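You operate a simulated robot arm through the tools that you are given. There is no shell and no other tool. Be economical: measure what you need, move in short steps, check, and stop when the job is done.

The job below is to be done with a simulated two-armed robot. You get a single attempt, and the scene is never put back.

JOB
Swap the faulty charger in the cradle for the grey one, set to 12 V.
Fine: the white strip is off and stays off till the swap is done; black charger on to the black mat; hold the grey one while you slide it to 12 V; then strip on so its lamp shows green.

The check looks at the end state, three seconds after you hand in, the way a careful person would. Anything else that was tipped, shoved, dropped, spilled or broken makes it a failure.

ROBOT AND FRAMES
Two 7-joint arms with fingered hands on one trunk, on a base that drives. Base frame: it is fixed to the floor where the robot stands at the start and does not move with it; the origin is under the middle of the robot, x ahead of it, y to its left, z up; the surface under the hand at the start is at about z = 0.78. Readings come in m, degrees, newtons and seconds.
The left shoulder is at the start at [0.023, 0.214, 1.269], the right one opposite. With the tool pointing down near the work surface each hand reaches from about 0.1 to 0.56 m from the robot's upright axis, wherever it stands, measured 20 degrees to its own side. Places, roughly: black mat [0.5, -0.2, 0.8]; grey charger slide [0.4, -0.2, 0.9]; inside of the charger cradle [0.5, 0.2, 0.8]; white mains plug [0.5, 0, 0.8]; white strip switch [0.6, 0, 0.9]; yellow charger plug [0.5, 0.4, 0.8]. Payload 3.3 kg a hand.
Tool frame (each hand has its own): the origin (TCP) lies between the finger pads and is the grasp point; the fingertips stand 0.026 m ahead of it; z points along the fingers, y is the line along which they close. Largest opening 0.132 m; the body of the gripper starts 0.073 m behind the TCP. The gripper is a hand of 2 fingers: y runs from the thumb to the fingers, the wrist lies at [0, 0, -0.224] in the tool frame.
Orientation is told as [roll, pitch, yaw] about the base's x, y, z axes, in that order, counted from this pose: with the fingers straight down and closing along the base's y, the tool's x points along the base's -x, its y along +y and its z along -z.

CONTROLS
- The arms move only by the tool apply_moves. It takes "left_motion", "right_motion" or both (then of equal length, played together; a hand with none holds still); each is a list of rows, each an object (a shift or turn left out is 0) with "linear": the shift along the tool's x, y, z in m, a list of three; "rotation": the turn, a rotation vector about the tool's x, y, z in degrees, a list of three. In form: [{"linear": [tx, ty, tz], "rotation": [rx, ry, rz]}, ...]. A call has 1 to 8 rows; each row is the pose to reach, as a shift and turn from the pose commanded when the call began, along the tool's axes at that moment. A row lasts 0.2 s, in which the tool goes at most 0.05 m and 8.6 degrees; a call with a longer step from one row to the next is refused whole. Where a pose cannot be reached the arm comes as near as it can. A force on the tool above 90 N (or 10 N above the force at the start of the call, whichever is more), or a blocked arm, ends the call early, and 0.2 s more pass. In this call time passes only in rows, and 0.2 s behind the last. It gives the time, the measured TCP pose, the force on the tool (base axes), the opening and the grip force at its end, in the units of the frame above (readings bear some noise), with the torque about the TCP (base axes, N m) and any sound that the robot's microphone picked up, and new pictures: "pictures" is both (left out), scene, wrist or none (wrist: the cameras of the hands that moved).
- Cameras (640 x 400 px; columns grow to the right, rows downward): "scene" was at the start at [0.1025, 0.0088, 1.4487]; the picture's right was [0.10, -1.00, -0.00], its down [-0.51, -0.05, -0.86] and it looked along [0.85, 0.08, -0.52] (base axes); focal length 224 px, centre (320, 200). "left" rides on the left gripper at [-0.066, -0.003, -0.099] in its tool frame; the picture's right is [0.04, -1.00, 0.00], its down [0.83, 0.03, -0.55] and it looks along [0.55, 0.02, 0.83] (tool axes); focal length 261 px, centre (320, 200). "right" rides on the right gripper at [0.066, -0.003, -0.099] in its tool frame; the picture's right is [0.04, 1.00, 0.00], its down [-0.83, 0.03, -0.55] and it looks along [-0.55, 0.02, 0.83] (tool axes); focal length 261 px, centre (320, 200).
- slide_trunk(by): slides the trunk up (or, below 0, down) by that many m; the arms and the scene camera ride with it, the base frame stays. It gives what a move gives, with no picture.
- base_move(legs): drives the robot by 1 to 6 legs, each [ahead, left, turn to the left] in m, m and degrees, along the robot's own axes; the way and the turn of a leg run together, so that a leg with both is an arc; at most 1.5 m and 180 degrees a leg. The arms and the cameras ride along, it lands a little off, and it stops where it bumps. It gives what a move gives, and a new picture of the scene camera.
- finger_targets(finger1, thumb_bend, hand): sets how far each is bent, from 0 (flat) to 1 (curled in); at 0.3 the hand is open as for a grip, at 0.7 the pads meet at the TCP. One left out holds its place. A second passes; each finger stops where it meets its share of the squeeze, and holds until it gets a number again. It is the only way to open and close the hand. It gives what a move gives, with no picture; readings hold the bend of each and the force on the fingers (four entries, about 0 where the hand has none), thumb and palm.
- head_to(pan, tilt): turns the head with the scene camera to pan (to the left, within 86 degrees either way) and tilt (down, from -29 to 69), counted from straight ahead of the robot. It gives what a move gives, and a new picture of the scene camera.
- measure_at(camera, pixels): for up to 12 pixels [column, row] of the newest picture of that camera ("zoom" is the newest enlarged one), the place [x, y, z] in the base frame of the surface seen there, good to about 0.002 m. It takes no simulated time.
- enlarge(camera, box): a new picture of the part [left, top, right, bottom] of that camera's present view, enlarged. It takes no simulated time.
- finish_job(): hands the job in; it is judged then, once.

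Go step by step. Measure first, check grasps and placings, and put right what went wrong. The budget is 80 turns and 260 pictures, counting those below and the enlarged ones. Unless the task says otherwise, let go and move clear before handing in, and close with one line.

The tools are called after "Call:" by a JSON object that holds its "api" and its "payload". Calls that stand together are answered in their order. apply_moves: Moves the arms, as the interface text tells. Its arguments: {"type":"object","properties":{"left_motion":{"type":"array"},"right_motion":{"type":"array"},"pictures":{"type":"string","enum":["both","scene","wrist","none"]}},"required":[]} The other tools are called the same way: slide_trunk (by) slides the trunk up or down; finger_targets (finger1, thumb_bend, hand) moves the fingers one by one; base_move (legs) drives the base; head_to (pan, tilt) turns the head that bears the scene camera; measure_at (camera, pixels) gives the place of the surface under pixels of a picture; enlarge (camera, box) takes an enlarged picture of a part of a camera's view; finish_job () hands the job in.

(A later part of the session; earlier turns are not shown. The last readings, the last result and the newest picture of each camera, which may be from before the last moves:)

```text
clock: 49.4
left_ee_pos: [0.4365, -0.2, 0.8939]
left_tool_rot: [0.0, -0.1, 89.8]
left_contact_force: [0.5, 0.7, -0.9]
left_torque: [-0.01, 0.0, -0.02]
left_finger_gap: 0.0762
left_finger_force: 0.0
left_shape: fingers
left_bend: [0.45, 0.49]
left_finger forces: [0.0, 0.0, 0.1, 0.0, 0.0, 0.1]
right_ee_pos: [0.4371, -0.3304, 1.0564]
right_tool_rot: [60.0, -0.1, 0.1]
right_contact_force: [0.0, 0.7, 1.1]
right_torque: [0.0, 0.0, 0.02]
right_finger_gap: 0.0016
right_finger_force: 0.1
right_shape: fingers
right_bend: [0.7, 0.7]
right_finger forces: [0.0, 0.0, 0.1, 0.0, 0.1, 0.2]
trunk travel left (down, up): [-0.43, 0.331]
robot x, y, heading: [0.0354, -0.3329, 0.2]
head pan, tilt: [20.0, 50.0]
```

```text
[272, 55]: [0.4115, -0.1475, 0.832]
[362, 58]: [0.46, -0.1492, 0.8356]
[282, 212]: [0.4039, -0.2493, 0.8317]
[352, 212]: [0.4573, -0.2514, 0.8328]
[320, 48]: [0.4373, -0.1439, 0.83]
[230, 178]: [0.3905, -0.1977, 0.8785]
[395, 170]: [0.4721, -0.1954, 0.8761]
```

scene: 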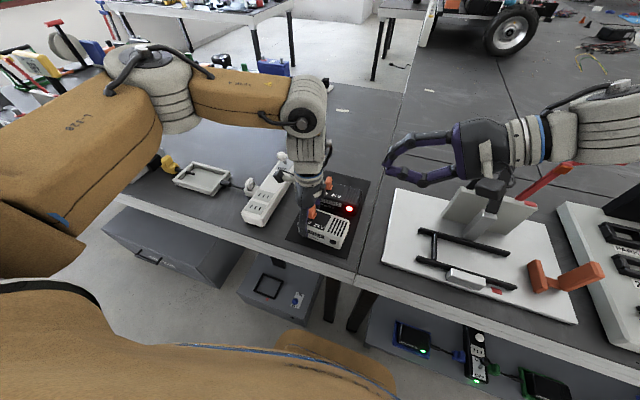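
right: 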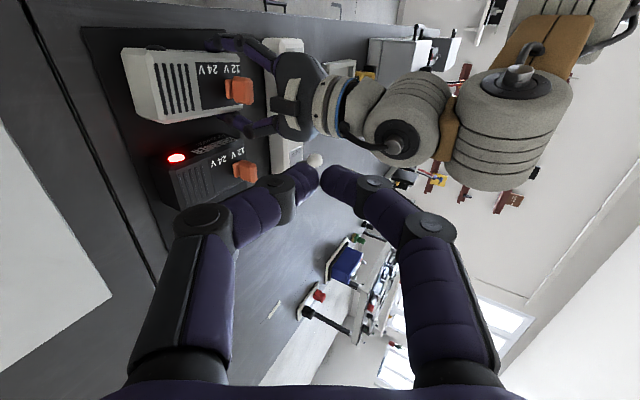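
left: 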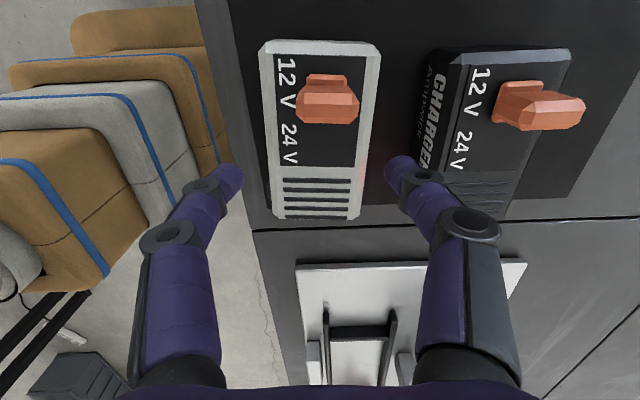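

Charger centre ≈ (0.434,-0.198), matching the hand. I lower to z≈0.834, close, firm up, and lift 0.03 to test.

Call:
{"api": "apply_moves", "payload": {"left_motion": [{"linear": [0, 0.002, 0.02]}, {"linear": [0, 0.002, 0.045]}, {"linear": [0, 0.002, 0.06]}], "pictures": "wrist"}}

Call:
{"api": "finger_targets", "payload": {"hand": "left", "finger1": 0.62, "thumb_bend": 0.62}}

Call:
{"api": "finger_targets", "payload": {"hand": "left", "finger1": 0.68, "thumb_bend": 0.68}}

Call:
{"api": "apply_moves", "payload": {"left_motion": [{"linear": [0, 0, -0.01]}, {"linear": [0, 0, -0.03]}, {"linear": [0, 0, -0.06]}, {"linear": [0, 0, -0.09]}], "pictures": "both"}}

```text
clock: 50.2
left_ee_pos: [0.4328, -0.1995, 0.8323]
left_tool_rot: [-0.1, 0.0, 89.9]
left_contact_force: [0.1, 0.2, -0.4]
left_torque: [-0.01, 0.0, -0.01]
left_finger_gap: 0.0768
left_finger_force: 0.3
left_shape: fingers
left_bend: [0.45, 0.49]
left_finger forces: [0.0, 0.0, 0.0, 0.0, 0.1, 0.1]
right_ee_pos: [0.4374, -0.3304, 1.057]
right_tool_rot: [60.0, 0.0, -0.1]
right_contact_force: [0.4, -0.9, -0.2]
right_torque: [0.0, 0.02, 0.02]
right_finger_gap: 0.0017
right_finger_force: 0.0
right_shape: fingers
right_bend: [0.7, 0.7]
right_finger forces: [0.0, 0.1, 0.0, 0.1, 0.1, 0.0]
trunk travel left (down, up): [-0.43, 0.331]
robot x, y, heading: [0.0366, -0.3275, 0.4]
head pan, tilt: [20.0, 50.0]
```

left: 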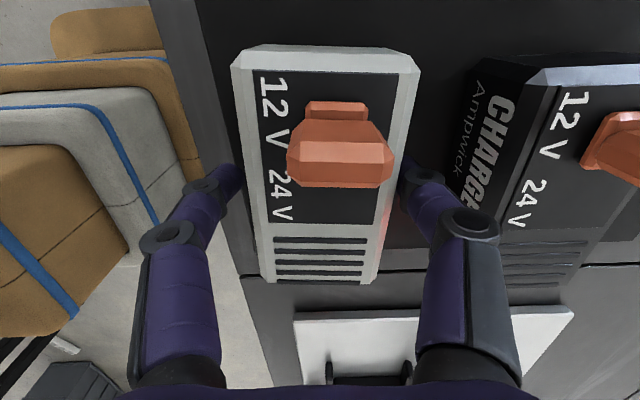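

```text
clock: 51.2
left_ee_pos: [0.4326, -0.1986, 0.8328]
left_tool_rot: [0.0, 0.0, 90.0]
left_contact_force: [0.7, -0.2, -0.1]
left_torque: [-0.02, 0.02, 0.02]
left_finger_gap: 0.064
left_finger_force: 10.8
left_shape: fingers
left_bend: [0.49, 0.57]
left_finger forces: [10.2, 0.0, 0.0, 0.1, 10.6, 0.1]
right_ee_pos: [0.4369, -0.3295, 1.0573]
right_tool_rot: [60.0, -0.1, 0.0]
right_contact_force: [0.0, 0.3, 1.0]
right_torque: [-0.01, -0.01, 0.02]
right_finger_gap: 0.0015
right_finger_force: 0.0
right_shape: fingers
right_bend: [0.7, 0.7]
right_finger forces: [0.0, 0.1, 0.1, 0.0, 0.0, 0.0]
trunk travel left (down, up): [-0.43, 0.331]
robot x, y, heading: [0.0332, -0.332, 0.4]
head pan, tilt: [20.0, 50.0]
```

```text
clock: 52.2
left_ee_pos: [0.4327, -0.2, 0.8326]
left_tool_rot: [0.0, -0.1, 89.9]
left_contact_force: [1.4, -0.1, 0.0]
left_torque: [0.01, -0.03, 0.0]
left_finger_gap: 0.0636
left_finger_force: 13.1
left_shape: fingers
left_bend: [0.47, 0.61]
left_finger forces: [13.2, 0.1, 0.0, 0.0, 13.5, 0.0]
right_ee_pos: [0.438, -0.3296, 1.057]
right_tool_rot: [60.0, -0.1, 0.0]
right_contact_force: [0.1, -0.2, -0.1]
right_torque: [0.04, 0.01, -0.02]
right_finger_gap: 0.0015
right_finger_force: 0.0
right_shape: fingers
right_bend: [0.7, 0.7]
right_finger forces: [0.0, 0.0, 0.1, 0.0, 0.0, 0.0]
trunk travel left (down, up): [-0.43, 0.331]
robot x, y, heading: [0.0346, -0.3323, 0.0]
head pan, tilt: [20.0, 50.0]
```

```text
clock: 53.2
left_ee_pos: [0.4321, -0.2002, 0.9227]
left_tool_rot: [-0.1, 0.0, 89.9]
left_contact_force: [0.2, 0.5, -4.7]
left_torque: [-0.01, -0.07, 0.03]
left_finger_gap: 0.0637
left_finger_force: 13.9
left_shape: fingers
left_bend: [0.46, 0.61]
left_finger forces: [13.4, 0.0, 0.0, 0.1, 13.3, 0.0]
right_ee_pos: [0.4368, -0.3299, 1.0571]
right_tool_rot: [60.0, -0.1, 0.0]
right_contact_force: [-0.6, 0.4, 0.1]
right_torque: [-0.02, 0.0, -0.02]
right_finger_gap: 0.0014
right_finger_force: 0.1
right_shape: fingers
right_bend: [0.7, 0.7]
right_finger forces: [0.0, 0.1, 0.0, 0.0, 0.0, 0.0]
trunk travel left (down, up): [-0.43, 0.331]
robot x, y, heading: [0.0335, -0.3308, 0.2]
head pan, tilt: [20.0, 50.0]
```

scene: 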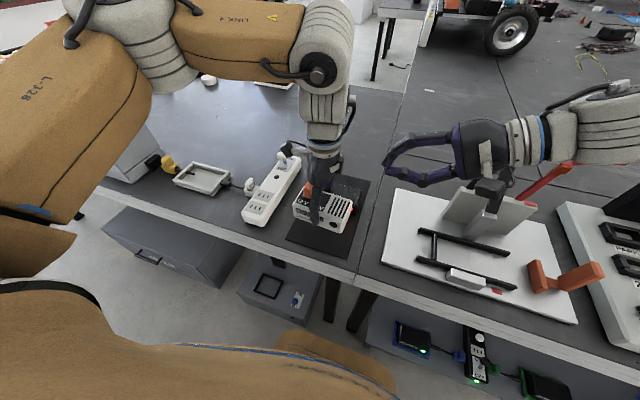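
left: 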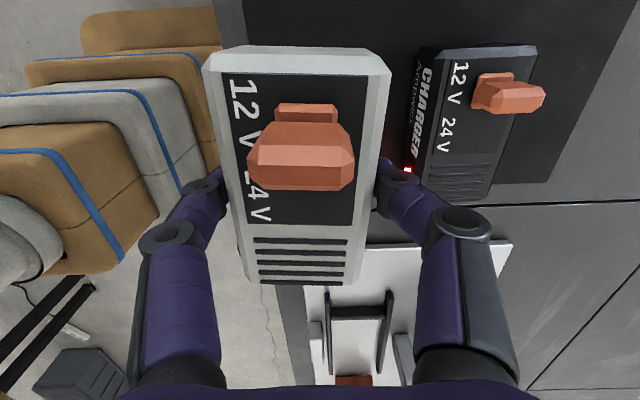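

Grey is held (13 N, weight 4.7 N). I raise the trunk back 0.12 m, back off, and drive left 0.33 m to face the cradle.

Call:
{"api": "slide_trunk", "payload": {"by": 0.12}}

Call:
{"api": "base_move", "payload": {"legs": [[-0.015, 0, 0], [0, 0.33, 0]]}}

Call:
{"api": "head_to", "payload": {"pan": 12, "tilt": 42}}

```text
clock: 54.7
left_ee_pos: [0.4331, -0.2005, 1.0433]
left_tool_rot: [0.0, 0.0, 89.9]
left_contact_force: [-0.5, 0.5, -4.3]
left_torque: [0.0, -0.01, 0.01]
left_finger_gap: 0.064
left_finger_force: 13.1
left_shape: fingers
left_bend: [0.46, 0.61]
left_finger forces: [13.3, 0.0, 0.0, 0.1, 13.2, 0.0]
right_ee_pos: [0.4367, -0.3295, 1.1781]
right_tool_rot: [60.0, -0.1, 0.0]
right_contact_force: [0.1, 0.0, 0.2]
right_torque: [-0.01, 0.0, -0.01]
right_finger_gap: 0.0015
right_finger_force: 0.0
right_shape: fingers
right_bend: [0.7, 0.7]
right_finger forces: [0.0, 0.1, 0.1, 0.0, 0.1, 0.0]
trunk travel left (down, up): [-0.55, 0.211]
robot x, y, heading: [0.0362, -0.3336, -0.1]
head pan, tilt: [20.0, 50.0]
```

```text
clock: 57.3
left_ee_pos: [0.4175, 0.133, 1.0422]
left_tool_rot: [-0.2, 0.1, 90.0]
left_contact_force: [0.4, -0.3, -4.1]
left_torque: [0.02, -0.07, 0.01]
left_finger_gap: 0.064
left_finger_force: 13.0
left_shape: fingers
left_bend: [0.46, 0.61]
left_finger forces: [13.2, 0.0, 0.0, 0.0, 13.1, 0.0]
right_ee_pos: [0.4213, 0.0026, 1.177]
right_tool_rot: [60.0, -0.1, 0.2]
right_contact_force: [-0.4, 0.0, 0.6]
right_torque: [0.0, 0.0, -0.01]
right_finger_gap: 0.0013
right_finger_force: 0.1
right_shape: fingers
right_bend: [0.7, 0.7]
right_finger forces: [0.0, 0.0, 0.1, 0.0, 0.0, 0.0]
trunk travel left (down, up): [-0.55, 0.211]
robot x, y, heading: [0.0194, 0.0026, 0.4]
head pan, tilt: [20.0, 50.0]
```

scene: 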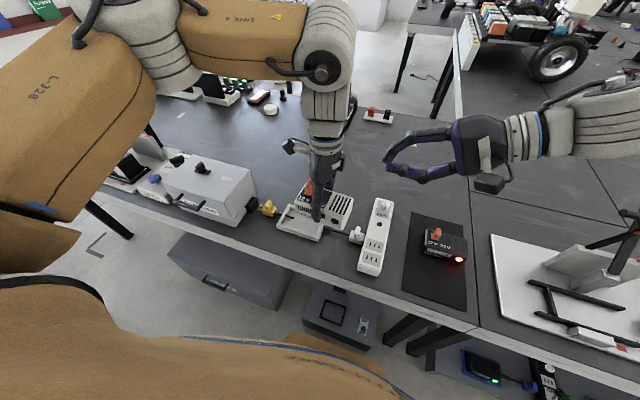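

```text
clock: 58.0
left_ee_pos: [0.4187, 0.1316, 1.0417]
left_tool_rot: [-0.2, 0.0, 90.1]
left_contact_force: [-0.6, -1.0, -4.2]
left_torque: [0.03, -0.04, 0.02]
left_finger_gap: 0.064
left_finger_force: 12.9
left_shape: fingers
left_bend: [0.46, 0.61]
left_finger forces: [13.2, 0.0, 0.1, 0.0, 13.1, 0.0]
right_ee_pos: [0.4208, 0.0021, 1.1774]
right_tool_rot: [60.0, -0.2, 0.2]
right_contact_force: [-0.1, -0.3, -0.7]
right_torque: [0.01, -0.05, 0.0]
right_finger_gap: 0.0015
right_finger_force: 0.0
right_shape: fingers
right_bend: [0.7, 0.7]
right_finger forces: [0.1, 0.1, 0.0, 0.0, 0.0, 0.0]
trunk travel left (down, up): [-0.55, 0.211]
robot x, y, heading: [0.018, 0.002, 0.4]
head pan, tilt: [12.0, 42.0]
```

scene: 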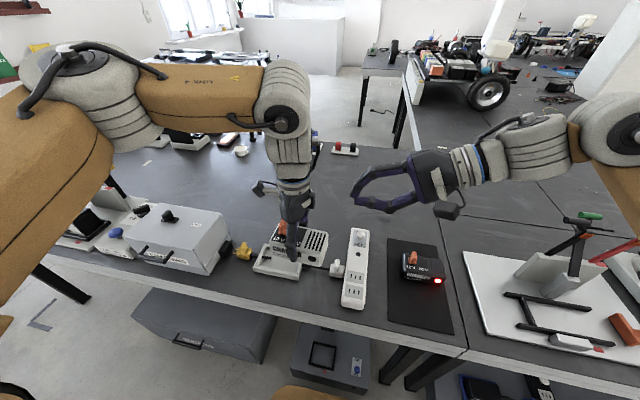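

Now I move the grey above the cradle, to about (0.499,0.229,0.94), and look.

Call:
{"api": "apply_moves", "payload": {"left_motion": [{"linear": [-0.03, -0.025, 0]}, {"linear": [-0.065, -0.05, 0]}, {"linear": [-0.097, -0.08, 0]}, {"linear": [-0.097, -0.08, 0.035]}, {"linear": [-0.097, -0.08, 0.07]}, {"linear": [-0.097, -0.08, 0.1]}], "pictures": "both"}}

Call:
{"api": "enlarge", "payload": {"camera": "left", "box": [160, 0, 480, 300]}}

```text
clock: 59.4
left_ee_pos: [0.4963, 0.2273, 0.9419]
left_tool_rot: [0.1, 0.0, 90.1]
left_contact_force: [0.5, 0.7, -4.4]
left_torque: [0.01, -0.03, 0.02]
left_finger_gap: 0.0641
left_finger_force: 12.9
left_shape: fingers
left_bend: [0.46, 0.61]
left_finger forces: [13.0, 0.0, 0.2, 0.0, 13.0, 0.0]
right_ee_pos: [0.4212, 0.0027, 1.1789]
right_tool_rot: [60.0, 0.1, 0.2]
right_contact_force: [-0.7, -0.4, -0.3]
right_torque: [-0.01, 0.01, -0.02]
right_finger_gap: 0.0014
right_finger_force: 0.0
right_shape: fingers
right_bend: [0.7, 0.7]
right_finger forces: [0.1, 0.1, 0.0, 0.0, 0.0, 0.0]
trunk travel left (down, up): [-0.55, 0.211]
robot x, y, heading: [0.0166, 0.0003, 0.2]
head pan, tilt: [12.0, 42.0]
```

scene: 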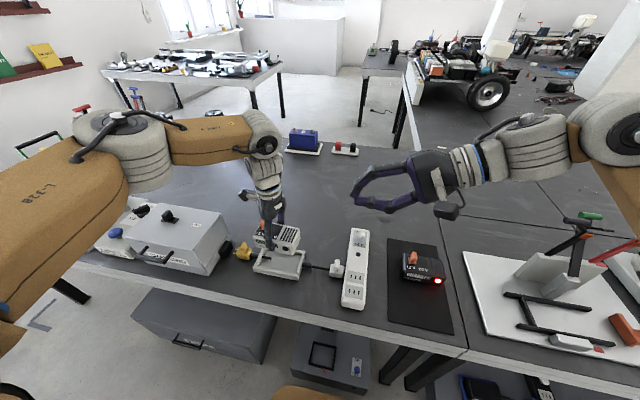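
left: 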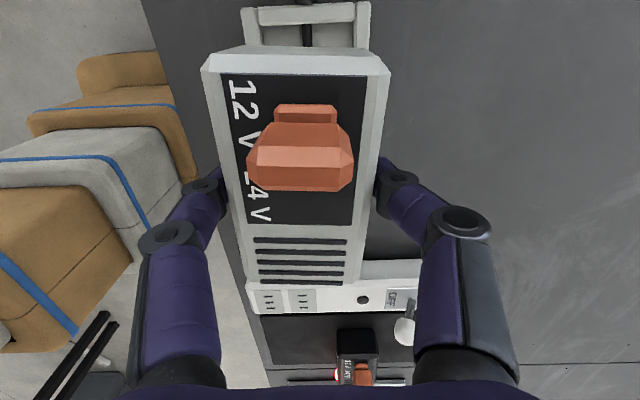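

```text
1.33 times, centred on (320, 150) of left
```

zoom: 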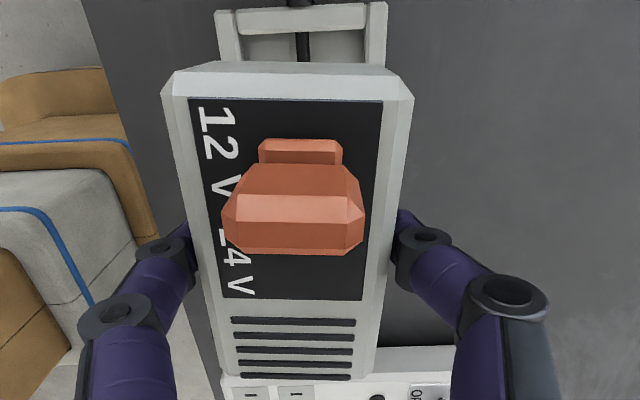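

I measure charger top corners and the visible cradle walls in the left and scene pictures for exact alignment.

Call:
{"api": "measure_at", "payload": {"camera": "left", "pixels": [[225, 72], [368, 74], [262, 275], [340, 277], [296, 68], [247, 35], [364, 30], [300, 12], [320, 280]]}}

Call:
{"api": "enlarge", "payload": {"camera": "scene", "box": [225, 210, 350, 290]}}

```text
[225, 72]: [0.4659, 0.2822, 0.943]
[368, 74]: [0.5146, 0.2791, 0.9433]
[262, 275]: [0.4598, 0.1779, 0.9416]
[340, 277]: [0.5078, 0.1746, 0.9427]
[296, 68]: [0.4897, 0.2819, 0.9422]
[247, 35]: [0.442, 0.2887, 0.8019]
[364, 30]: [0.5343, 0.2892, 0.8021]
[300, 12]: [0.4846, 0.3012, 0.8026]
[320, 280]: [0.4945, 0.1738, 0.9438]
```

```text
5.00 times, centred on (288, 250) of scene
```

zoom: 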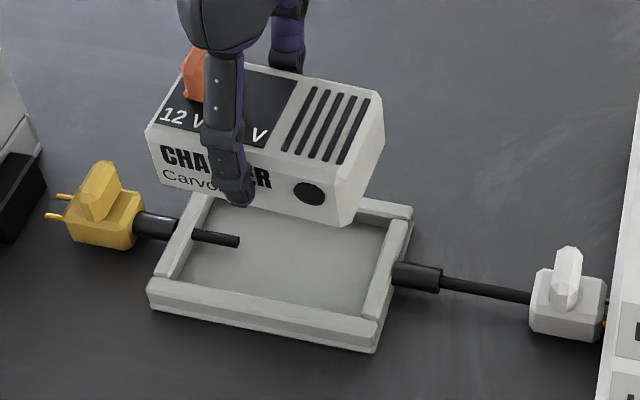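

The zoom shows gold pins between the white plug and the strip at (605,305), and a cord stub reaching into the cradle at (215,240). I look at both more closely and measure.

Call:
{"api": "measure_at", "payload": {"camera": "zoom", "pixels": [[200, 237], [235, 241], [150, 226], [600, 300], [608, 300], [570, 330], [295, 260], [185, 245], [395, 270], [300, 300], [160, 285], [375, 335]]}}

Call:
{"api": "enlarge", "payload": {"camera": "scene", "box": [325, 220, 375, 310]}}

Call:
{"api": "enlarge", "payload": {"camera": "scene", "box": [205, 230, 285, 280]}}

```text
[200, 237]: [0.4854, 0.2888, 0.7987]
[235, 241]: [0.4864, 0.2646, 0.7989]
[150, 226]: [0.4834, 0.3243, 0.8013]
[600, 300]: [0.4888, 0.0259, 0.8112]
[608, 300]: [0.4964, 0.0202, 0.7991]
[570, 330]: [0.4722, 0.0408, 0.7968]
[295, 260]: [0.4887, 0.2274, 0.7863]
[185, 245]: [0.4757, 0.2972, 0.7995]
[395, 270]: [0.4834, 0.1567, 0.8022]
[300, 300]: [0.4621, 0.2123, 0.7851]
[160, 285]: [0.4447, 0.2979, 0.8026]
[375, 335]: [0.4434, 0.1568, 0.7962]
```

```text
4.44 times, centred on (350, 265) of scene
```

zoom: 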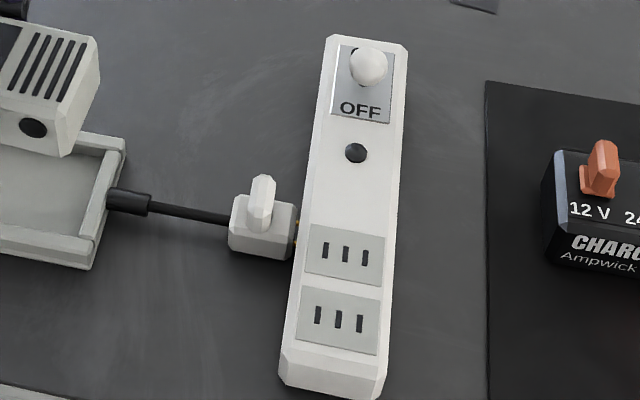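

```text
8.00 times, centred on (245, 255) of scene
```

zoom: 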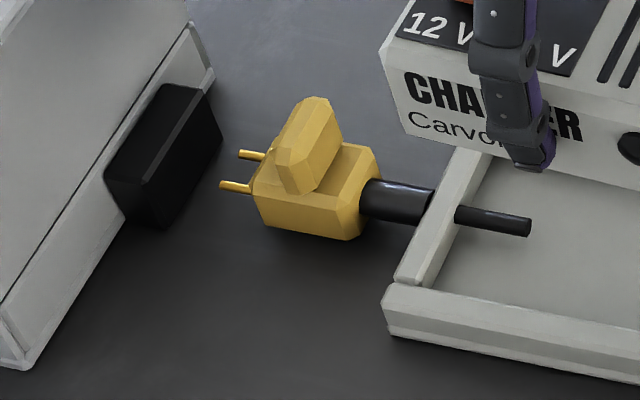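

The charger is level, centred at (0.487,0.228), and turned about 3° against the cradle (centre 0.487,0.2295). I correct the yaw and lower to just above the walls.

Call:
{"api": "apply_moves", "payload": {"left_motion": [{"linear": [-0.0015, 0, 0], "rotation": [0, 0, -3.3]}, {"linear": [-0.0015, 0, 0.04], "rotation": [0, 0, -3.3]}, {"linear": [-0.0015, 0, 0.07], "rotation": [0, 0, -3.3]}, {"linear": [-0.0015, 0, 0.084], "rotation": [0, 0, -3.3]}], "pictures": "both"}}

Call:
{"api": "measure_at", "payload": {"camera": "left", "pixels": [[225, 72], [368, 74], [262, 275], [340, 277], [296, 68], [320, 278]]}}

Call:
{"api": "enlarge", "payload": {"camera": "left", "box": [160, 0, 480, 300]}}

Call:
{"api": "enlarge", "payload": {"camera": "scene", "box": [225, 210, 350, 290]}}

```text
clock: 60.4
left_ee_pos: [0.4976, 0.2296, 0.8565]
left_tool_rot: [-0.1, 0.1, 93.4]
left_contact_force: [-0.2, 0.2, -3.6]
left_torque: [0.03, -0.07, -0.02]
left_finger_gap: 0.0637
left_finger_force: 13.5
left_shape: fingers
left_bend: [0.46, 0.61]
left_finger forces: [13.0, 0.0, 0.0, 0.0, 13.2, 0.1]
right_ee_pos: [0.421, 0.0021, 1.1773]
right_tool_rot: [60.0, -0.1, 0.1]
right_contact_force: [-1.1, 0.3, 0.8]
right_torque: [0.0, 0.0, 0.01]
right_finger_gap: 0.0013
right_finger_force: 0.1
right_shape: fingers
right_bend: [0.7, 0.7]
right_finger forces: [0.0, 0.0, 0.1, 0.1, 0.0, 0.1]
trunk travel left (down, up): [-0.55, 0.211]
robot x, y, heading: [0.0164, 0.0005, -0.1]
head pan, tilt: [12.0, 42.0]
```

scene: 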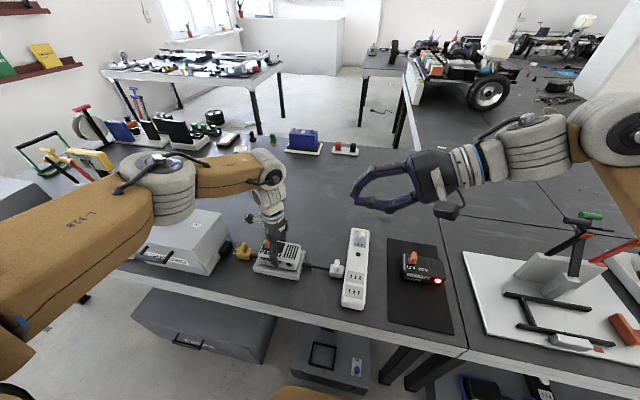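
left: 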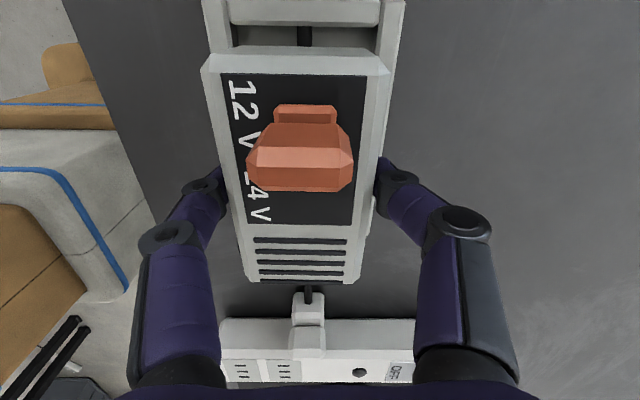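

```text
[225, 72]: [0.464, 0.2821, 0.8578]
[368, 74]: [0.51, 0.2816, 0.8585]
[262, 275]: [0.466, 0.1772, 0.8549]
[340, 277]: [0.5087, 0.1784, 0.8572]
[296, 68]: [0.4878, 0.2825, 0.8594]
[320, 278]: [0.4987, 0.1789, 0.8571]
```

```text
1.33 times, centred on (320, 150) of left
```

zoom: 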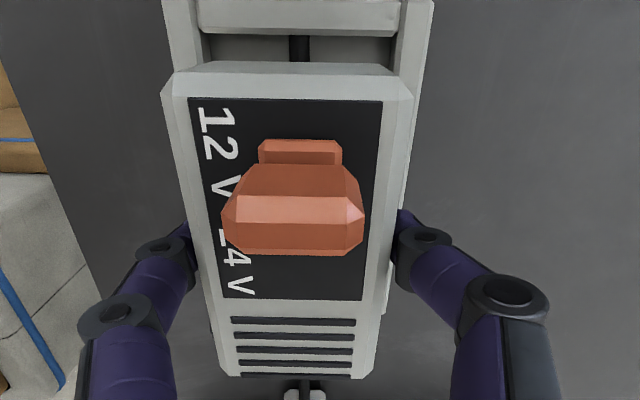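

```text
5.00 times, centred on (288, 250) of scene
```

zoom: 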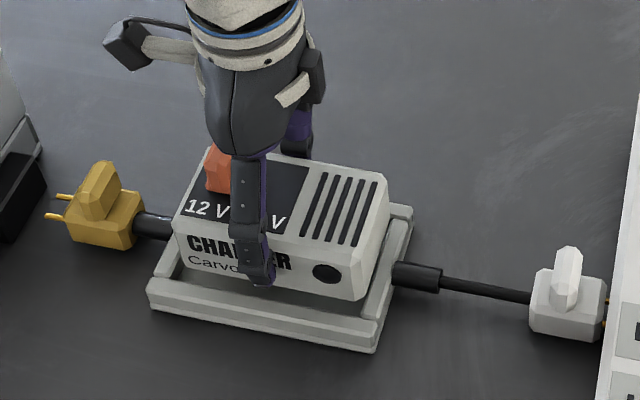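

Aligned: centre (0.487,0.230), straight. I lower into the cradle in small steps.

Call:
{"api": "apply_moves", "payload": {"left_motion": [{"linear": [0, 0, 0.006]}, {"linear": [0, 0, 0.012]}, {"linear": [0, 0, 0.017]}, {"linear": [0, 0, 0.021]}, {"linear": [0, 0, 0.024]}], "pictures": "wrist"}}

Call:
{"api": "measure_at", "payload": {"camera": "left", "pixels": [[225, 72], [368, 74], [262, 272], [340, 272]]}}

```text
clock: 61.6
left_ee_pos: [0.4977, 0.2281, 0.8363]
left_tool_rot: [-0.3, 0.0, 93.5]
left_contact_force: [5.6, 2.4, 21.3]
left_torque: [0.03, -0.02, -0.06]
left_finger_gap: 0.0639
left_finger_force: 14.8
left_shape: fingers
left_bend: [0.48, 0.62]
left_finger forces: [12.2, 0.1, 0.0, 0.1, 17.5, 0.0]
right_ee_pos: [0.4188, 0.0017, 1.1788]
right_tool_rot: [60.0, -0.1, 0.2]
right_contact_force: [-0.3, -0.7, 0.4]
right_torque: [-0.01, 0.0, 0.04]
right_finger_gap: 0.0017
right_finger_force: 0.1
right_shape: fingers
right_bend: [0.7, 0.7]
right_finger forces: [0.0, 0.0, 0.0, 0.0, 0.0, 0.0]
trunk travel left (down, up): [-0.55, 0.211]
robot x, y, heading: [0.0187, -0.0009, 0.2]
head pan, tilt: [12.0, 42.0]
```

left: 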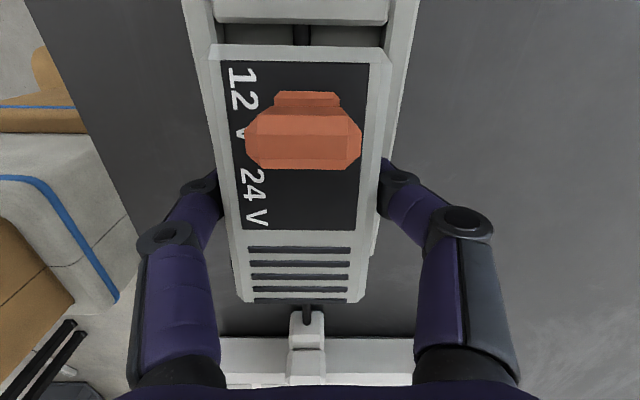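

```text
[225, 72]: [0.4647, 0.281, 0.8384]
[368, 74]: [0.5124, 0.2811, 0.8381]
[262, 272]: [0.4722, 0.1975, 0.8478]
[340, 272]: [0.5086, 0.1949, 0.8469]
```

The -y end stands about 10 mm high (0.848 vs 0.838): it rests on the -y wall, with a gap left at the +y end (300,35). I raise a little, and measure the gap.

Call:
{"api": "apply_moves", "payload": {"left_motion": [{"linear": [0, 0, -0.01]}, {"linear": [0, 0, -0.018]}], "pictures": "wrist"}}

Call:
{"api": "enlarge", "payload": {"camera": "left", "box": [180, 0, 440, 100]}}

Call:
{"api": "enlarge", "payload": {"camera": "scene", "box": [235, 225, 345, 290]}}

Call:
{"api": "measure_at", "payload": {"camera": "left", "pixels": [[225, 55], [380, 55], [300, 50], [255, 295], [350, 295], [300, 298], [300, 20], [290, 32], [205, 20], [395, 20]]}}

```text
clock: 62.2
left_ee_pos: [0.4955, 0.2288, 0.8518]
left_tool_rot: [0.1, 0.0, 93.4]
left_contact_force: [-0.5, 0.3, -4.4]
left_torque: [-0.03, -0.05, -0.01]
left_finger_gap: 0.0638
left_finger_force: 13.6
left_shape: fingers
left_bend: [0.46, 0.62]
left_finger forces: [13.2, 0.1, 0.1, 0.0, 13.2, 0.0]
right_ee_pos: [0.421, 0.0017, 1.1772]
right_tool_rot: [60.0, -0.1, 0.2]
right_contact_force: [-0.3, 0.6, -0.5]
right_torque: [-0.01, 0.03, 0.0]
right_finger_gap: 0.002
right_finger_force: 0.1
right_shape: fingers
right_bend: [0.7, 0.7]
right_finger forces: [0.0, 0.2, 0.1, 0.1, 0.0, 0.0]
trunk travel left (down, up): [-0.55, 0.211]
robot x, y, heading: [0.0172, 0.0026, 0.3]
head pan, tilt: [12.0, 42.0]
```

left: 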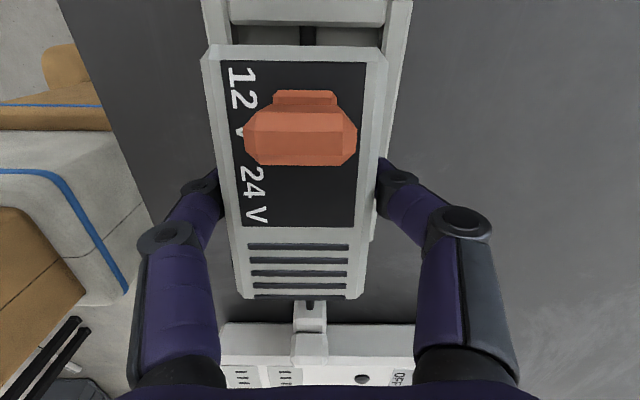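

```text
2.46 times, centred on (310, 50) of left
```

zoom: 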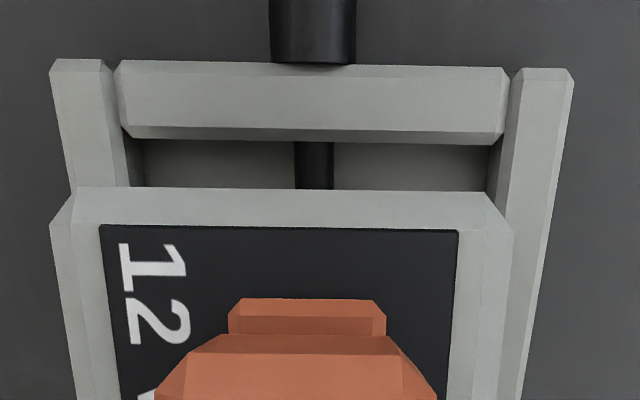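

```text
5.82 times, centred on (290, 258) of scene
```

zoom: 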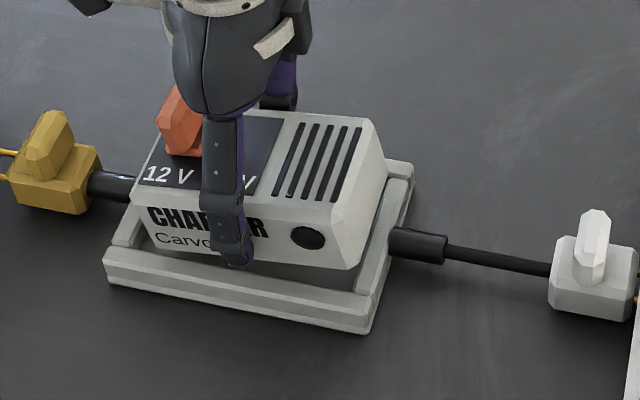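

```text
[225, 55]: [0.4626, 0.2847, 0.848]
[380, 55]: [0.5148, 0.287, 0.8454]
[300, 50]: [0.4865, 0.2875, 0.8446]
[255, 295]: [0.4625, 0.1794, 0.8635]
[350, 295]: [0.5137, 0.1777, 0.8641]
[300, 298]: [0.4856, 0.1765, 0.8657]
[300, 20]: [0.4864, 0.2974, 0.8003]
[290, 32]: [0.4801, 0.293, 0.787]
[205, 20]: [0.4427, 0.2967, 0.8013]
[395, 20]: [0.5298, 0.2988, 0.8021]
```

The charger has turned about 9° in the grip, its -y bottom corner then catching the wall at y≈0.168. I shift 5 mm towards +y and lower gently so the +y edge lands first and the other end swings down inside.

Call:
{"api": "apply_moves", "payload": {"left_motion": [{"linear": [-0.005, 0, 0]}, {"linear": [-0.005, 0, 0.005]}, {"linear": [-0.005, 0, 0.01]}, {"linear": [-0.005, 0, 0.013]}], "pictures": "wrist"}}

Call:
{"api": "measure_at", "payload": {"camera": "left", "pixels": [[225, 58], [375, 58], [300, 52], [255, 290], [350, 290], [300, 293]]}}

Call:
{"api": "enlarge", "payload": {"camera": "scene", "box": [235, 225, 345, 290]}}

```text
clock: 63.2
left_ee_pos: [0.496, 0.2365, 0.839]
left_tool_rot: [0.0, 0.0, 93.5]
left_contact_force: [0.0, 0.4, -4.6]
left_torque: [0.03, -0.02, 0.02]
left_finger_gap: 0.064
left_finger_force: 12.7
left_shape: fingers
left_bend: [0.46, 0.62]
left_finger forces: [13.2, 0.0, 0.0, 0.1, 13.2, 0.0]
right_ee_pos: [0.4204, 0.0019, 1.1777]
right_tool_rot: [60.1, 0.0, 0.2]
right_contact_force: [0.3, 0.0, -0.5]
right_torque: [0.02, 0.01, -0.03]
right_finger_gap: 0.0014
right_finger_force: 0.1
right_shape: fingers
right_bend: [0.7, 0.7]
right_finger forces: [0.1, 0.1, 0.0, 0.0, 0.1, 0.0]
trunk travel left (down, up): [-0.55, 0.211]
robot x, y, heading: [0.0178, -0.0016, 0.3]
head pan, tilt: [12.0, 42.0]
```

left: 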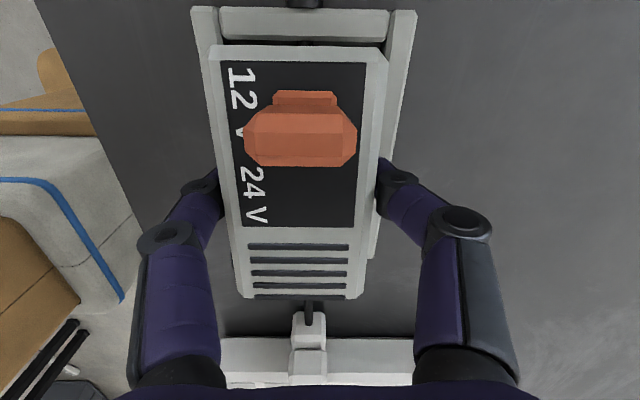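

```text
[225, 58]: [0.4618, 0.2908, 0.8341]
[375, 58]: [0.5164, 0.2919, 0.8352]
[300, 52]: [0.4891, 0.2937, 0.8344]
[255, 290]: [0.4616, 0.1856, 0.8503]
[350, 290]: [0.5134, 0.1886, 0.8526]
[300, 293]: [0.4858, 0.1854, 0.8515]
```

```text
5.82 times, centred on (290, 258) of scene
```

zoom: 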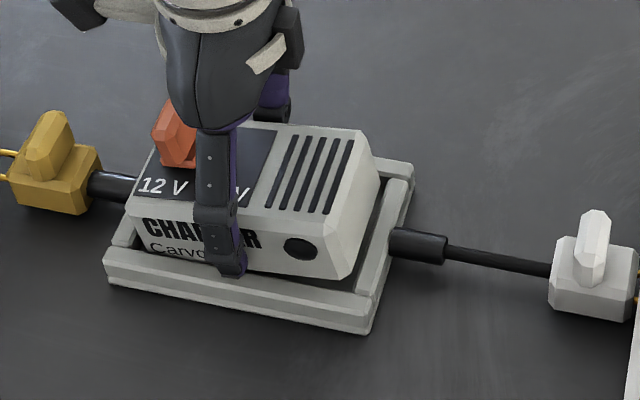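

The -y end is now clear of its wall (bottom corner ≈0.177) and the +y end is at floor height. I lower a bit more so it levels.

Call:
{"api": "apply_moves", "payload": {"left_motion": [{"linear": [0.001, 0, 0.003]}, {"linear": [0.002, 0, 0.006]}], "pictures": "wrist"}}

Call:
{"api": "measure_at", "payload": {"camera": "left", "pixels": [[225, 62], [375, 62], [300, 56], [255, 280], [350, 280]]}}

```text
clock: 63.8
left_ee_pos: [0.497, 0.2337, 0.8329]
left_tool_rot: [-0.2, 0.0, 93.4]
left_contact_force: [1.2, 4.4, 6.2]
left_torque: [0.11, 0.46, -0.1]
left_finger_gap: 0.0638
left_finger_force: 18.2
left_shape: fingers
left_bend: [0.46, 0.62]
left_finger forces: [23.3, 0.0, 0.1, 0.0, 13.3, 0.1]
right_ee_pos: [0.4204, 0.0026, 1.1778]
right_tool_rot: [60.0, -0.1, 0.3]
right_contact_force: [-0.3, -0.2, -0.3]
right_torque: [0.0, -0.04, 0.05]
right_finger_gap: 0.0015
right_finger_force: 0.0
right_shape: fingers
right_bend: [0.7, 0.7]
right_finger forces: [0.0, 0.1, 0.0, 0.0, 0.1, 0.0]
trunk travel left (down, up): [-0.55, 0.211]
robot x, y, heading: [0.0173, 0.0012, 0.3]
head pan, tilt: [12.0, 42.0]
```

left: 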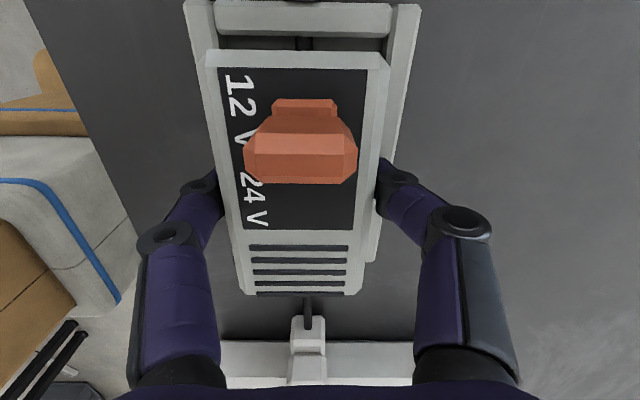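

```text
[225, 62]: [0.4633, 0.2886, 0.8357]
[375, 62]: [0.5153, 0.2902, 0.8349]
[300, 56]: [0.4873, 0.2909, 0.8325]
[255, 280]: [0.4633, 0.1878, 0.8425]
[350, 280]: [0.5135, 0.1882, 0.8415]
```

Nearly level (0.835 vs 0.842), inside all walls. I open the fingers slightly so the -y end settles, then look.

Call:
{"api": "finger_targets", "payload": {"hand": "left", "finger1": 0.43, "thumb_bend": 0.55}}

Call:
{"api": "apply_moves", "payload": {"left_motion": [{"linear": [0, 0, -0.01]}, {"linear": [0, 0, -0.03]}, {"linear": [0, 0, -0.06]}, {"linear": [0, 0, -0.1]}], "pictures": "both"}}

Call:
{"api": "enlarge", "payload": {"camera": "scene", "box": [225, 215, 345, 290]}}

```text
clock: 64.8
left_ee_pos: [0.4953, 0.2328, 0.8337]
left_tool_rot: [-0.2, 0.0, 93.3]
left_contact_force: [1.0, 1.8, 17.0]
left_torque: [0.08, -0.61, 0.03]
left_finger_gap: 0.0696
left_finger_force: 8.8
left_shape: fingers
left_bend: [0.43, 0.55]
left_finger forces: [0.0, 0.1, 0.1, 0.0, 17.1, 0.1]
right_ee_pos: [0.4194, 0.0005, 1.1781]
right_tool_rot: [60.0, -0.2, 0.2]
right_contact_force: [0.6, 0.2, -0.1]
right_torque: [-0.01, -0.03, 0.01]
right_finger_gap: 0.0018
right_finger_force: 0.0
right_shape: fingers
right_bend: [0.7, 0.7]
right_finger forces: [0.0, 0.0, 0.0, 0.1, 0.0, 0.0]
trunk travel left (down, up): [-0.55, 0.211]
robot x, y, heading: [0.017, 0.0004, 0.2]
head pan, tilt: [12.0, 42.0]
```

```text
clock: 65.8
left_ee_pos: [0.4949, 0.2335, 0.9343]
left_tool_rot: [0.0, 0.0, 93.4]
left_contact_force: [0.5, 0.0, 0.3]
left_torque: [0.0, -0.01, 0.03]
left_finger_gap: 0.0704
left_finger_force: 0.0
left_shape: fingers
left_bend: [0.43, 0.55]
left_finger forces: [0.1, 0.0, 0.0, 0.0, 0.1, 0.0]
right_ee_pos: [0.4206, 0.0022, 1.1779]
right_tool_rot: [60.0, -0.1, 0.1]
right_contact_force: [0.4, 0.6, -0.6]
right_torque: [-0.04, 0.0, 0.0]
right_finger_gap: 0.0015
right_finger_force: 0.1
right_shape: fingers
right_bend: [0.7, 0.7]
right_finger forces: [0.0, 0.0, 0.0, 0.0, 0.0, 0.1]
trunk travel left (down, up): [-0.55, 0.211]
robot x, y, heading: [0.021, -0.0019, 0.4]
head pan, tilt: [12.0, 42.0]
```

scene: 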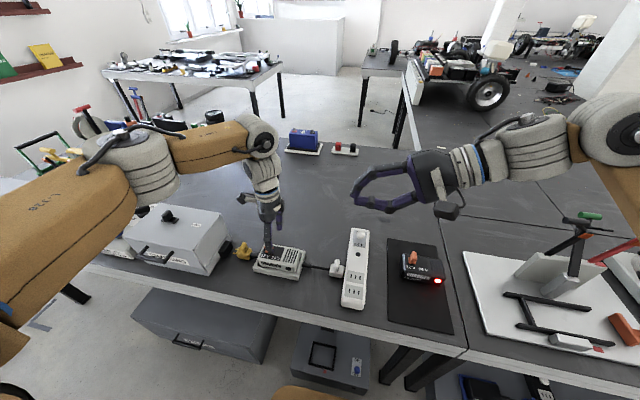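
left: 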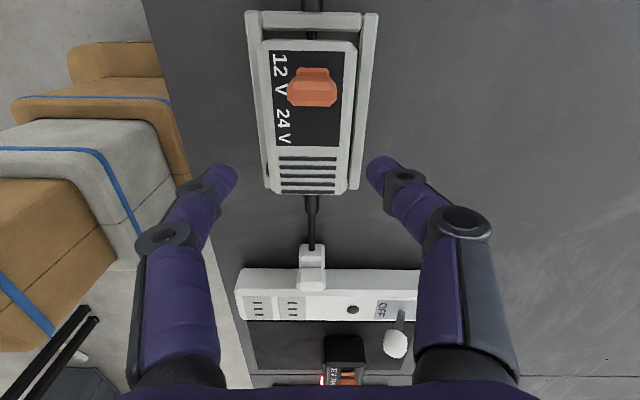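

```text
5.33 times, centred on (285, 252) of scene
```

zoom: 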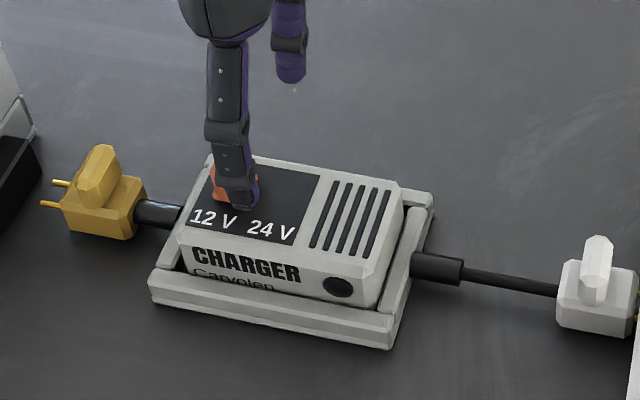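

The charger appears in the cradle; I measure its top at all corners to see whether it is fully seated.

Call:
{"api": "measure_at", "payload": {"camera": "left", "pixels": [[270, 48], [350, 48], [285, 185], [340, 185], [310, 42], [310, 188], [305, 20], [312, 105], [360, 150], [355, 185]]}}

Call:
{"api": "measure_at", "payload": {"camera": "zoom", "pixels": [[385, 205], [365, 260], [200, 235], [395, 260], [385, 325], [165, 280], [300, 300], [350, 300], [425, 200]]}}

Call:
{"api": "enlarge", "payload": {"camera": "left", "box": [230, 0, 400, 210]}}

```text
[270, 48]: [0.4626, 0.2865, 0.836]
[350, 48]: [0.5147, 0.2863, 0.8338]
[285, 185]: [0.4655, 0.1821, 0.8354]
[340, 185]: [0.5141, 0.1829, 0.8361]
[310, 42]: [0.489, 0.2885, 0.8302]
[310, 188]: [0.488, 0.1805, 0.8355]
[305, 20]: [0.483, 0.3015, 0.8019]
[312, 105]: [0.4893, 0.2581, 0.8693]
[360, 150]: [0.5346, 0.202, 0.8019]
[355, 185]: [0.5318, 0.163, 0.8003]
```

```text
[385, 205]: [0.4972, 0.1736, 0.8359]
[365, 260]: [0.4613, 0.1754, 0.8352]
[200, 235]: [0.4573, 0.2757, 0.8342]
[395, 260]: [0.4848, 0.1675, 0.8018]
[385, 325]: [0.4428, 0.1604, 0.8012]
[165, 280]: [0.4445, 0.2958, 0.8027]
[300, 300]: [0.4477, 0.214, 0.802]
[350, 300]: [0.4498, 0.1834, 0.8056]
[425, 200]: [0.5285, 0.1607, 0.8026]
```

```text
1.90 times, centred on (315, 105) of left
```

zoom: 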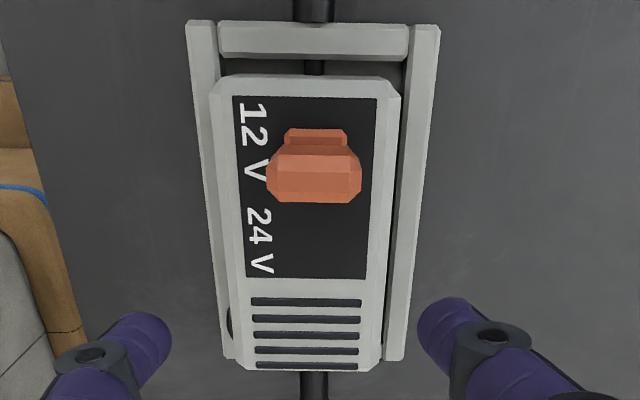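

The grey sits level (all corners ≈0.8355) inside the walls with the knob still at 12 V. Next is the strip switch: I raise the left hand and turn the right hand back upright, fingers closed.

Call:
{"api": "apply_moves", "payload": {"right_motion": [{"linear": [0.003, -0.007, -0.012], "rotation": [8.5, 0, 0]}, {"linear": [0.006, -0.014, -0.025], "rotation": [17, 0, 0]}, {"linear": [0.009, -0.021, -0.037], "rotation": [25.5, 0, 0]}, {"linear": [0.012, -0.028, -0.05], "rotation": [34, 0, 0]}, {"linear": [0.015, -0.035, -0.062], "rotation": [42.5, 0, 0]}, {"linear": [0.018, -0.042, -0.075], "rotation": [51, 0, 0]}, {"linear": [0.02, -0.05, -0.0866], "rotation": [59.6, 0, 0]}], "left_motion": [{"linear": [0, 0, -0.015]}, {"linear": [0, 0, -0.03]}, {"linear": [0, 0, -0.045]}, {"linear": [0, 0, -0.06]}, {"linear": [0, 0, -0.075]}, {"linear": [0, 0, -0.09]}, {"linear": [0, 0, -0.1]}], "pictures": "none"}}

Call:
{"api": "base_move", "payload": {"legs": [[0.02, 0, 0]]}}

Call:
{"api": "apply_moves", "payload": {"right_motion": [{"linear": [0, 0, 0], "rotation": [0, -8, 0]}, {"linear": [0, 0.01, 0.01], "rotation": [0, -16, 0]}, {"linear": [0, 0.03, 0.03], "rotation": [0, -24, 0]}, {"linear": [0, 0.04, 0.05], "rotation": [0, -32, 0]}, {"linear": [0, 0.06, 0.08], "rotation": [0, -40, 0]}, {"linear": [0, 0.08, 0.11], "rotation": [0, -45, 0]}], "pictures": "both"}}

```text
clock: 67.4
left_ee_pos: [0.4957, 0.2343, 1.0334]
left_tool_rot: [0.0, 0.1, 93.4]
left_contact_force: [-0.7, 0.0, 0.0]
left_torque: [-0.01, 0.03, 0.0]
left_finger_gap: 0.0702
left_finger_force: 0.0
left_shape: fingers
left_bend: [0.43, 0.55]
left_finger forces: [0.0, 0.0, 0.0, 0.0, 0.0, 0.0]
right_ee_pos: [0.4019, -0.0973, 1.1775]
right_tool_rot: [0.2, -0.1, 0.3]
right_contact_force: [0.3, 0.8, 0.3]
right_torque: [-0.01, 0.02, 0.02]
right_finger_gap: 0.0015
right_finger_force: 0.1
right_shape: fingers
right_bend: [0.7, 0.7]
right_finger forces: [0.0, 0.0, 0.0, 0.0, 0.0, 0.1]
trunk travel left (down, up): [-0.55, 0.211]
robot x, y, heading: [0.0196, 0.0011, 0.4]
head pan, tilt: [12.0, 42.0]
```

```text
clock: 68.2
left_ee_pos: [0.5172, 0.234, 1.0322]
left_tool_rot: [-0.1, 0.1, 93.4]
left_contact_force: [0.0, -0.7, -1.3]
left_torque: [0.0, 0.02, 0.03]
left_finger_gap: 0.0701
left_finger_force: 0.1
left_shape: fingers
left_bend: [0.43, 0.55]
left_finger forces: [0.0, 0.0, 0.0, 0.0, 0.1, 0.0]
right_ee_pos: [0.4215, -0.098, 1.1776]
right_tool_rot: [0.3, 0.1, 0.2]
right_contact_force: [0.3, -0.1, -0.1]
right_torque: [0.0, 0.04, -0.01]
right_finger_gap: 0.0013
right_finger_force: 0.0
right_shape: fingers
right_bend: [0.7, 0.7]
right_finger forces: [0.1, 0.1, 0.1, 0.0, 0.0, 0.0]
trunk travel left (down, up): [-0.55, 0.211]
robot x, y, heading: [0.0403, 0.0001, 0.2]
head pan, tilt: [12.0, 42.0]
```

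scene: 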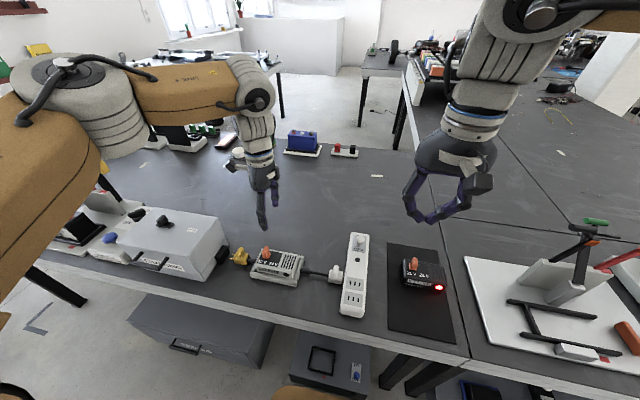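

```text
clock: 69.5
left_ee_pos: [0.5169, 0.2338, 1.0335]
left_tool_rot: [0.0, 0.1, 93.4]
left_contact_force: [0.4, 0.1, 0.2]
left_torque: [0.0, 0.01, -0.01]
left_finger_gap: 0.0703
left_finger_force: 0.0
left_shape: fingers
left_bend: [0.43, 0.55]
left_finger forces: [0.1, 0.0, 0.1, 0.0, 0.0, 0.0]
right_ee_pos: [0.4352, -0.028, 1.077]
right_tool_rot: [3.5, -45.2, -5.0]
right_contact_force: [0.4, -0.9, 0.0]
right_torque: [-0.01, -0.04, 0.01]
right_finger_gap: 0.0013
right_finger_force: 0.1
right_shape: fingers
right_bend: [0.7, 0.7]
right_finger forces: [0.0, 0.0, 0.0, 0.0, 0.1, 0.0]
trunk travel left (down, up): [-0.55, 0.211]
robot x, y, heading: [0.038, 0.0008, 0.1]
head pan, tilt: [12.0, 42.0]
```

scene: 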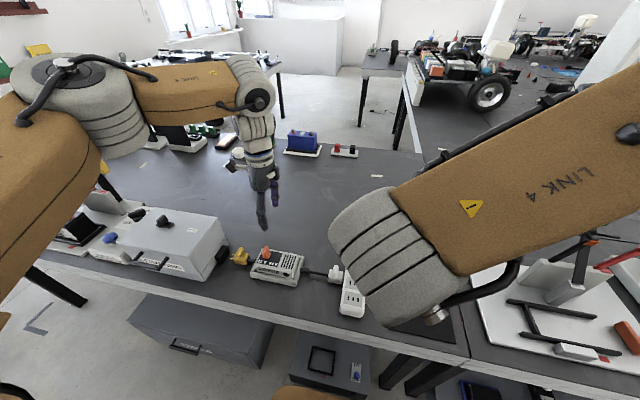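
right: 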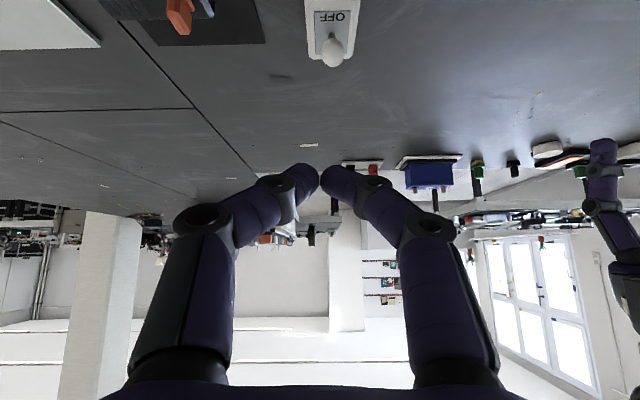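

The right camera sees the ball at (333,52). I measure it to aim the push.

Call:
{"api": "measure_at", "payload": {"camera": "right", "pixels": [[333, 52], [333, 42], [333, 62], [330, 33], [325, 48], [343, 52], [309, 12], [354, 10]]}}

Call:
{"api": "enlarge", "payload": {"camera": "right", "box": [270, 0, 400, 80]}}

```text
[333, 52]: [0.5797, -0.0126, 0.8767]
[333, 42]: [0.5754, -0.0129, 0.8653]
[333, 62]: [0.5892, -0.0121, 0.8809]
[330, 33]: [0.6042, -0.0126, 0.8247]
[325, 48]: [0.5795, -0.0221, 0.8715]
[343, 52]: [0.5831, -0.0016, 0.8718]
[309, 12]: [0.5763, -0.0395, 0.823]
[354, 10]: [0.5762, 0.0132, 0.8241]
```

```text
4.92 times, centred on (335, 40) of right
```

zoom: 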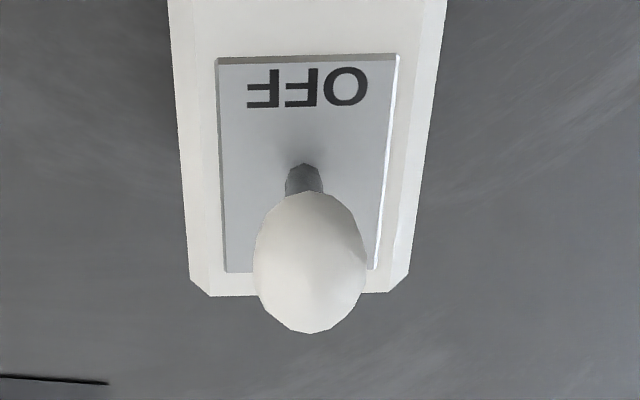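

Ball centre ≈ (0.588,-0.012,0.869). I bring the fingertips to just behind it.

Call:
{"api": "apply_moves", "payload": {"right_motion": [{"linear": [0.012, 0.003, 0.035]}, {"linear": [0.024, 0.006, 0.07]}, {"linear": [0.036, 0.009, 0.105]}, {"linear": [0.048, 0.012, 0.14]}, {"linear": [0.058, 0.014, 0.17]}, {"linear": [0.063, 0.015, 0.19]}], "pictures": "both"}}

```text
clock: 71.0
left_ee_pos: [0.5169, 0.234, 1.0334]
left_tool_rot: [-0.1, 0.0, 93.4]
left_contact_force: [0.2, -1.1, 0.1]
left_torque: [0.0, 0.02, 0.0]
left_finger_gap: 0.0702
left_finger_force: 0.1
left_shape: fingers
left_bend: [0.43, 0.55]
left_finger forces: [0.0, 0.0, 0.0, 0.1, 0.0, 0.0]
right_ee_pos: [0.511, -0.001, 0.889]
right_tool_rot: [0.5, -45.1, -0.1]
right_contact_force: [-0.7, 0.5, -0.1]
right_torque: [0.0, -0.04, 0.0]
right_finger_gap: 0.0017
right_finger_force: 0.2
right_shape: fingers
right_bend: [0.7, 0.7]
right_finger forces: [0.1, 0.0, 0.1, 0.0, 0.0, 0.0]
trunk travel left (down, up): [-0.55, 0.211]
robot x, y, heading: [0.0418, -0.0035, 0.1]
head pan, tilt: [12.0, 42.0]
```

scene: 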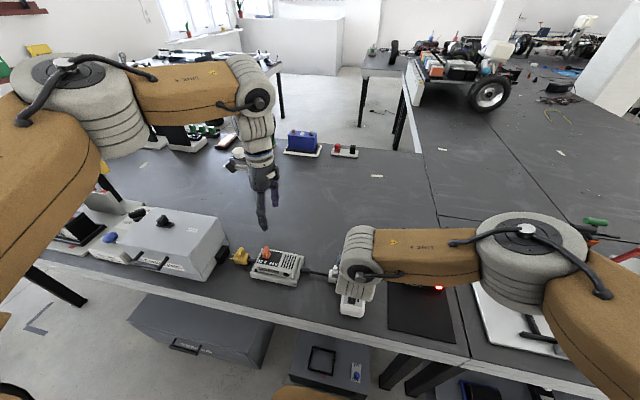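
right: 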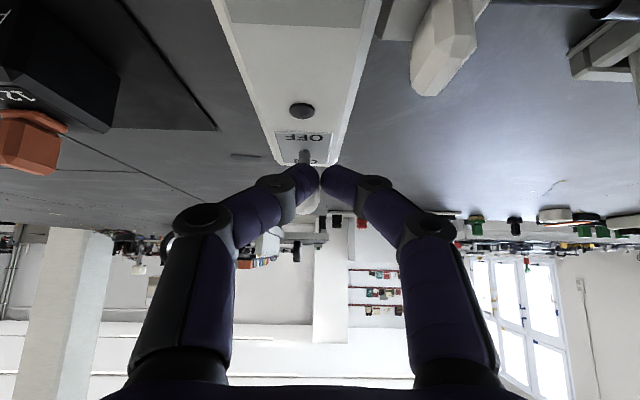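

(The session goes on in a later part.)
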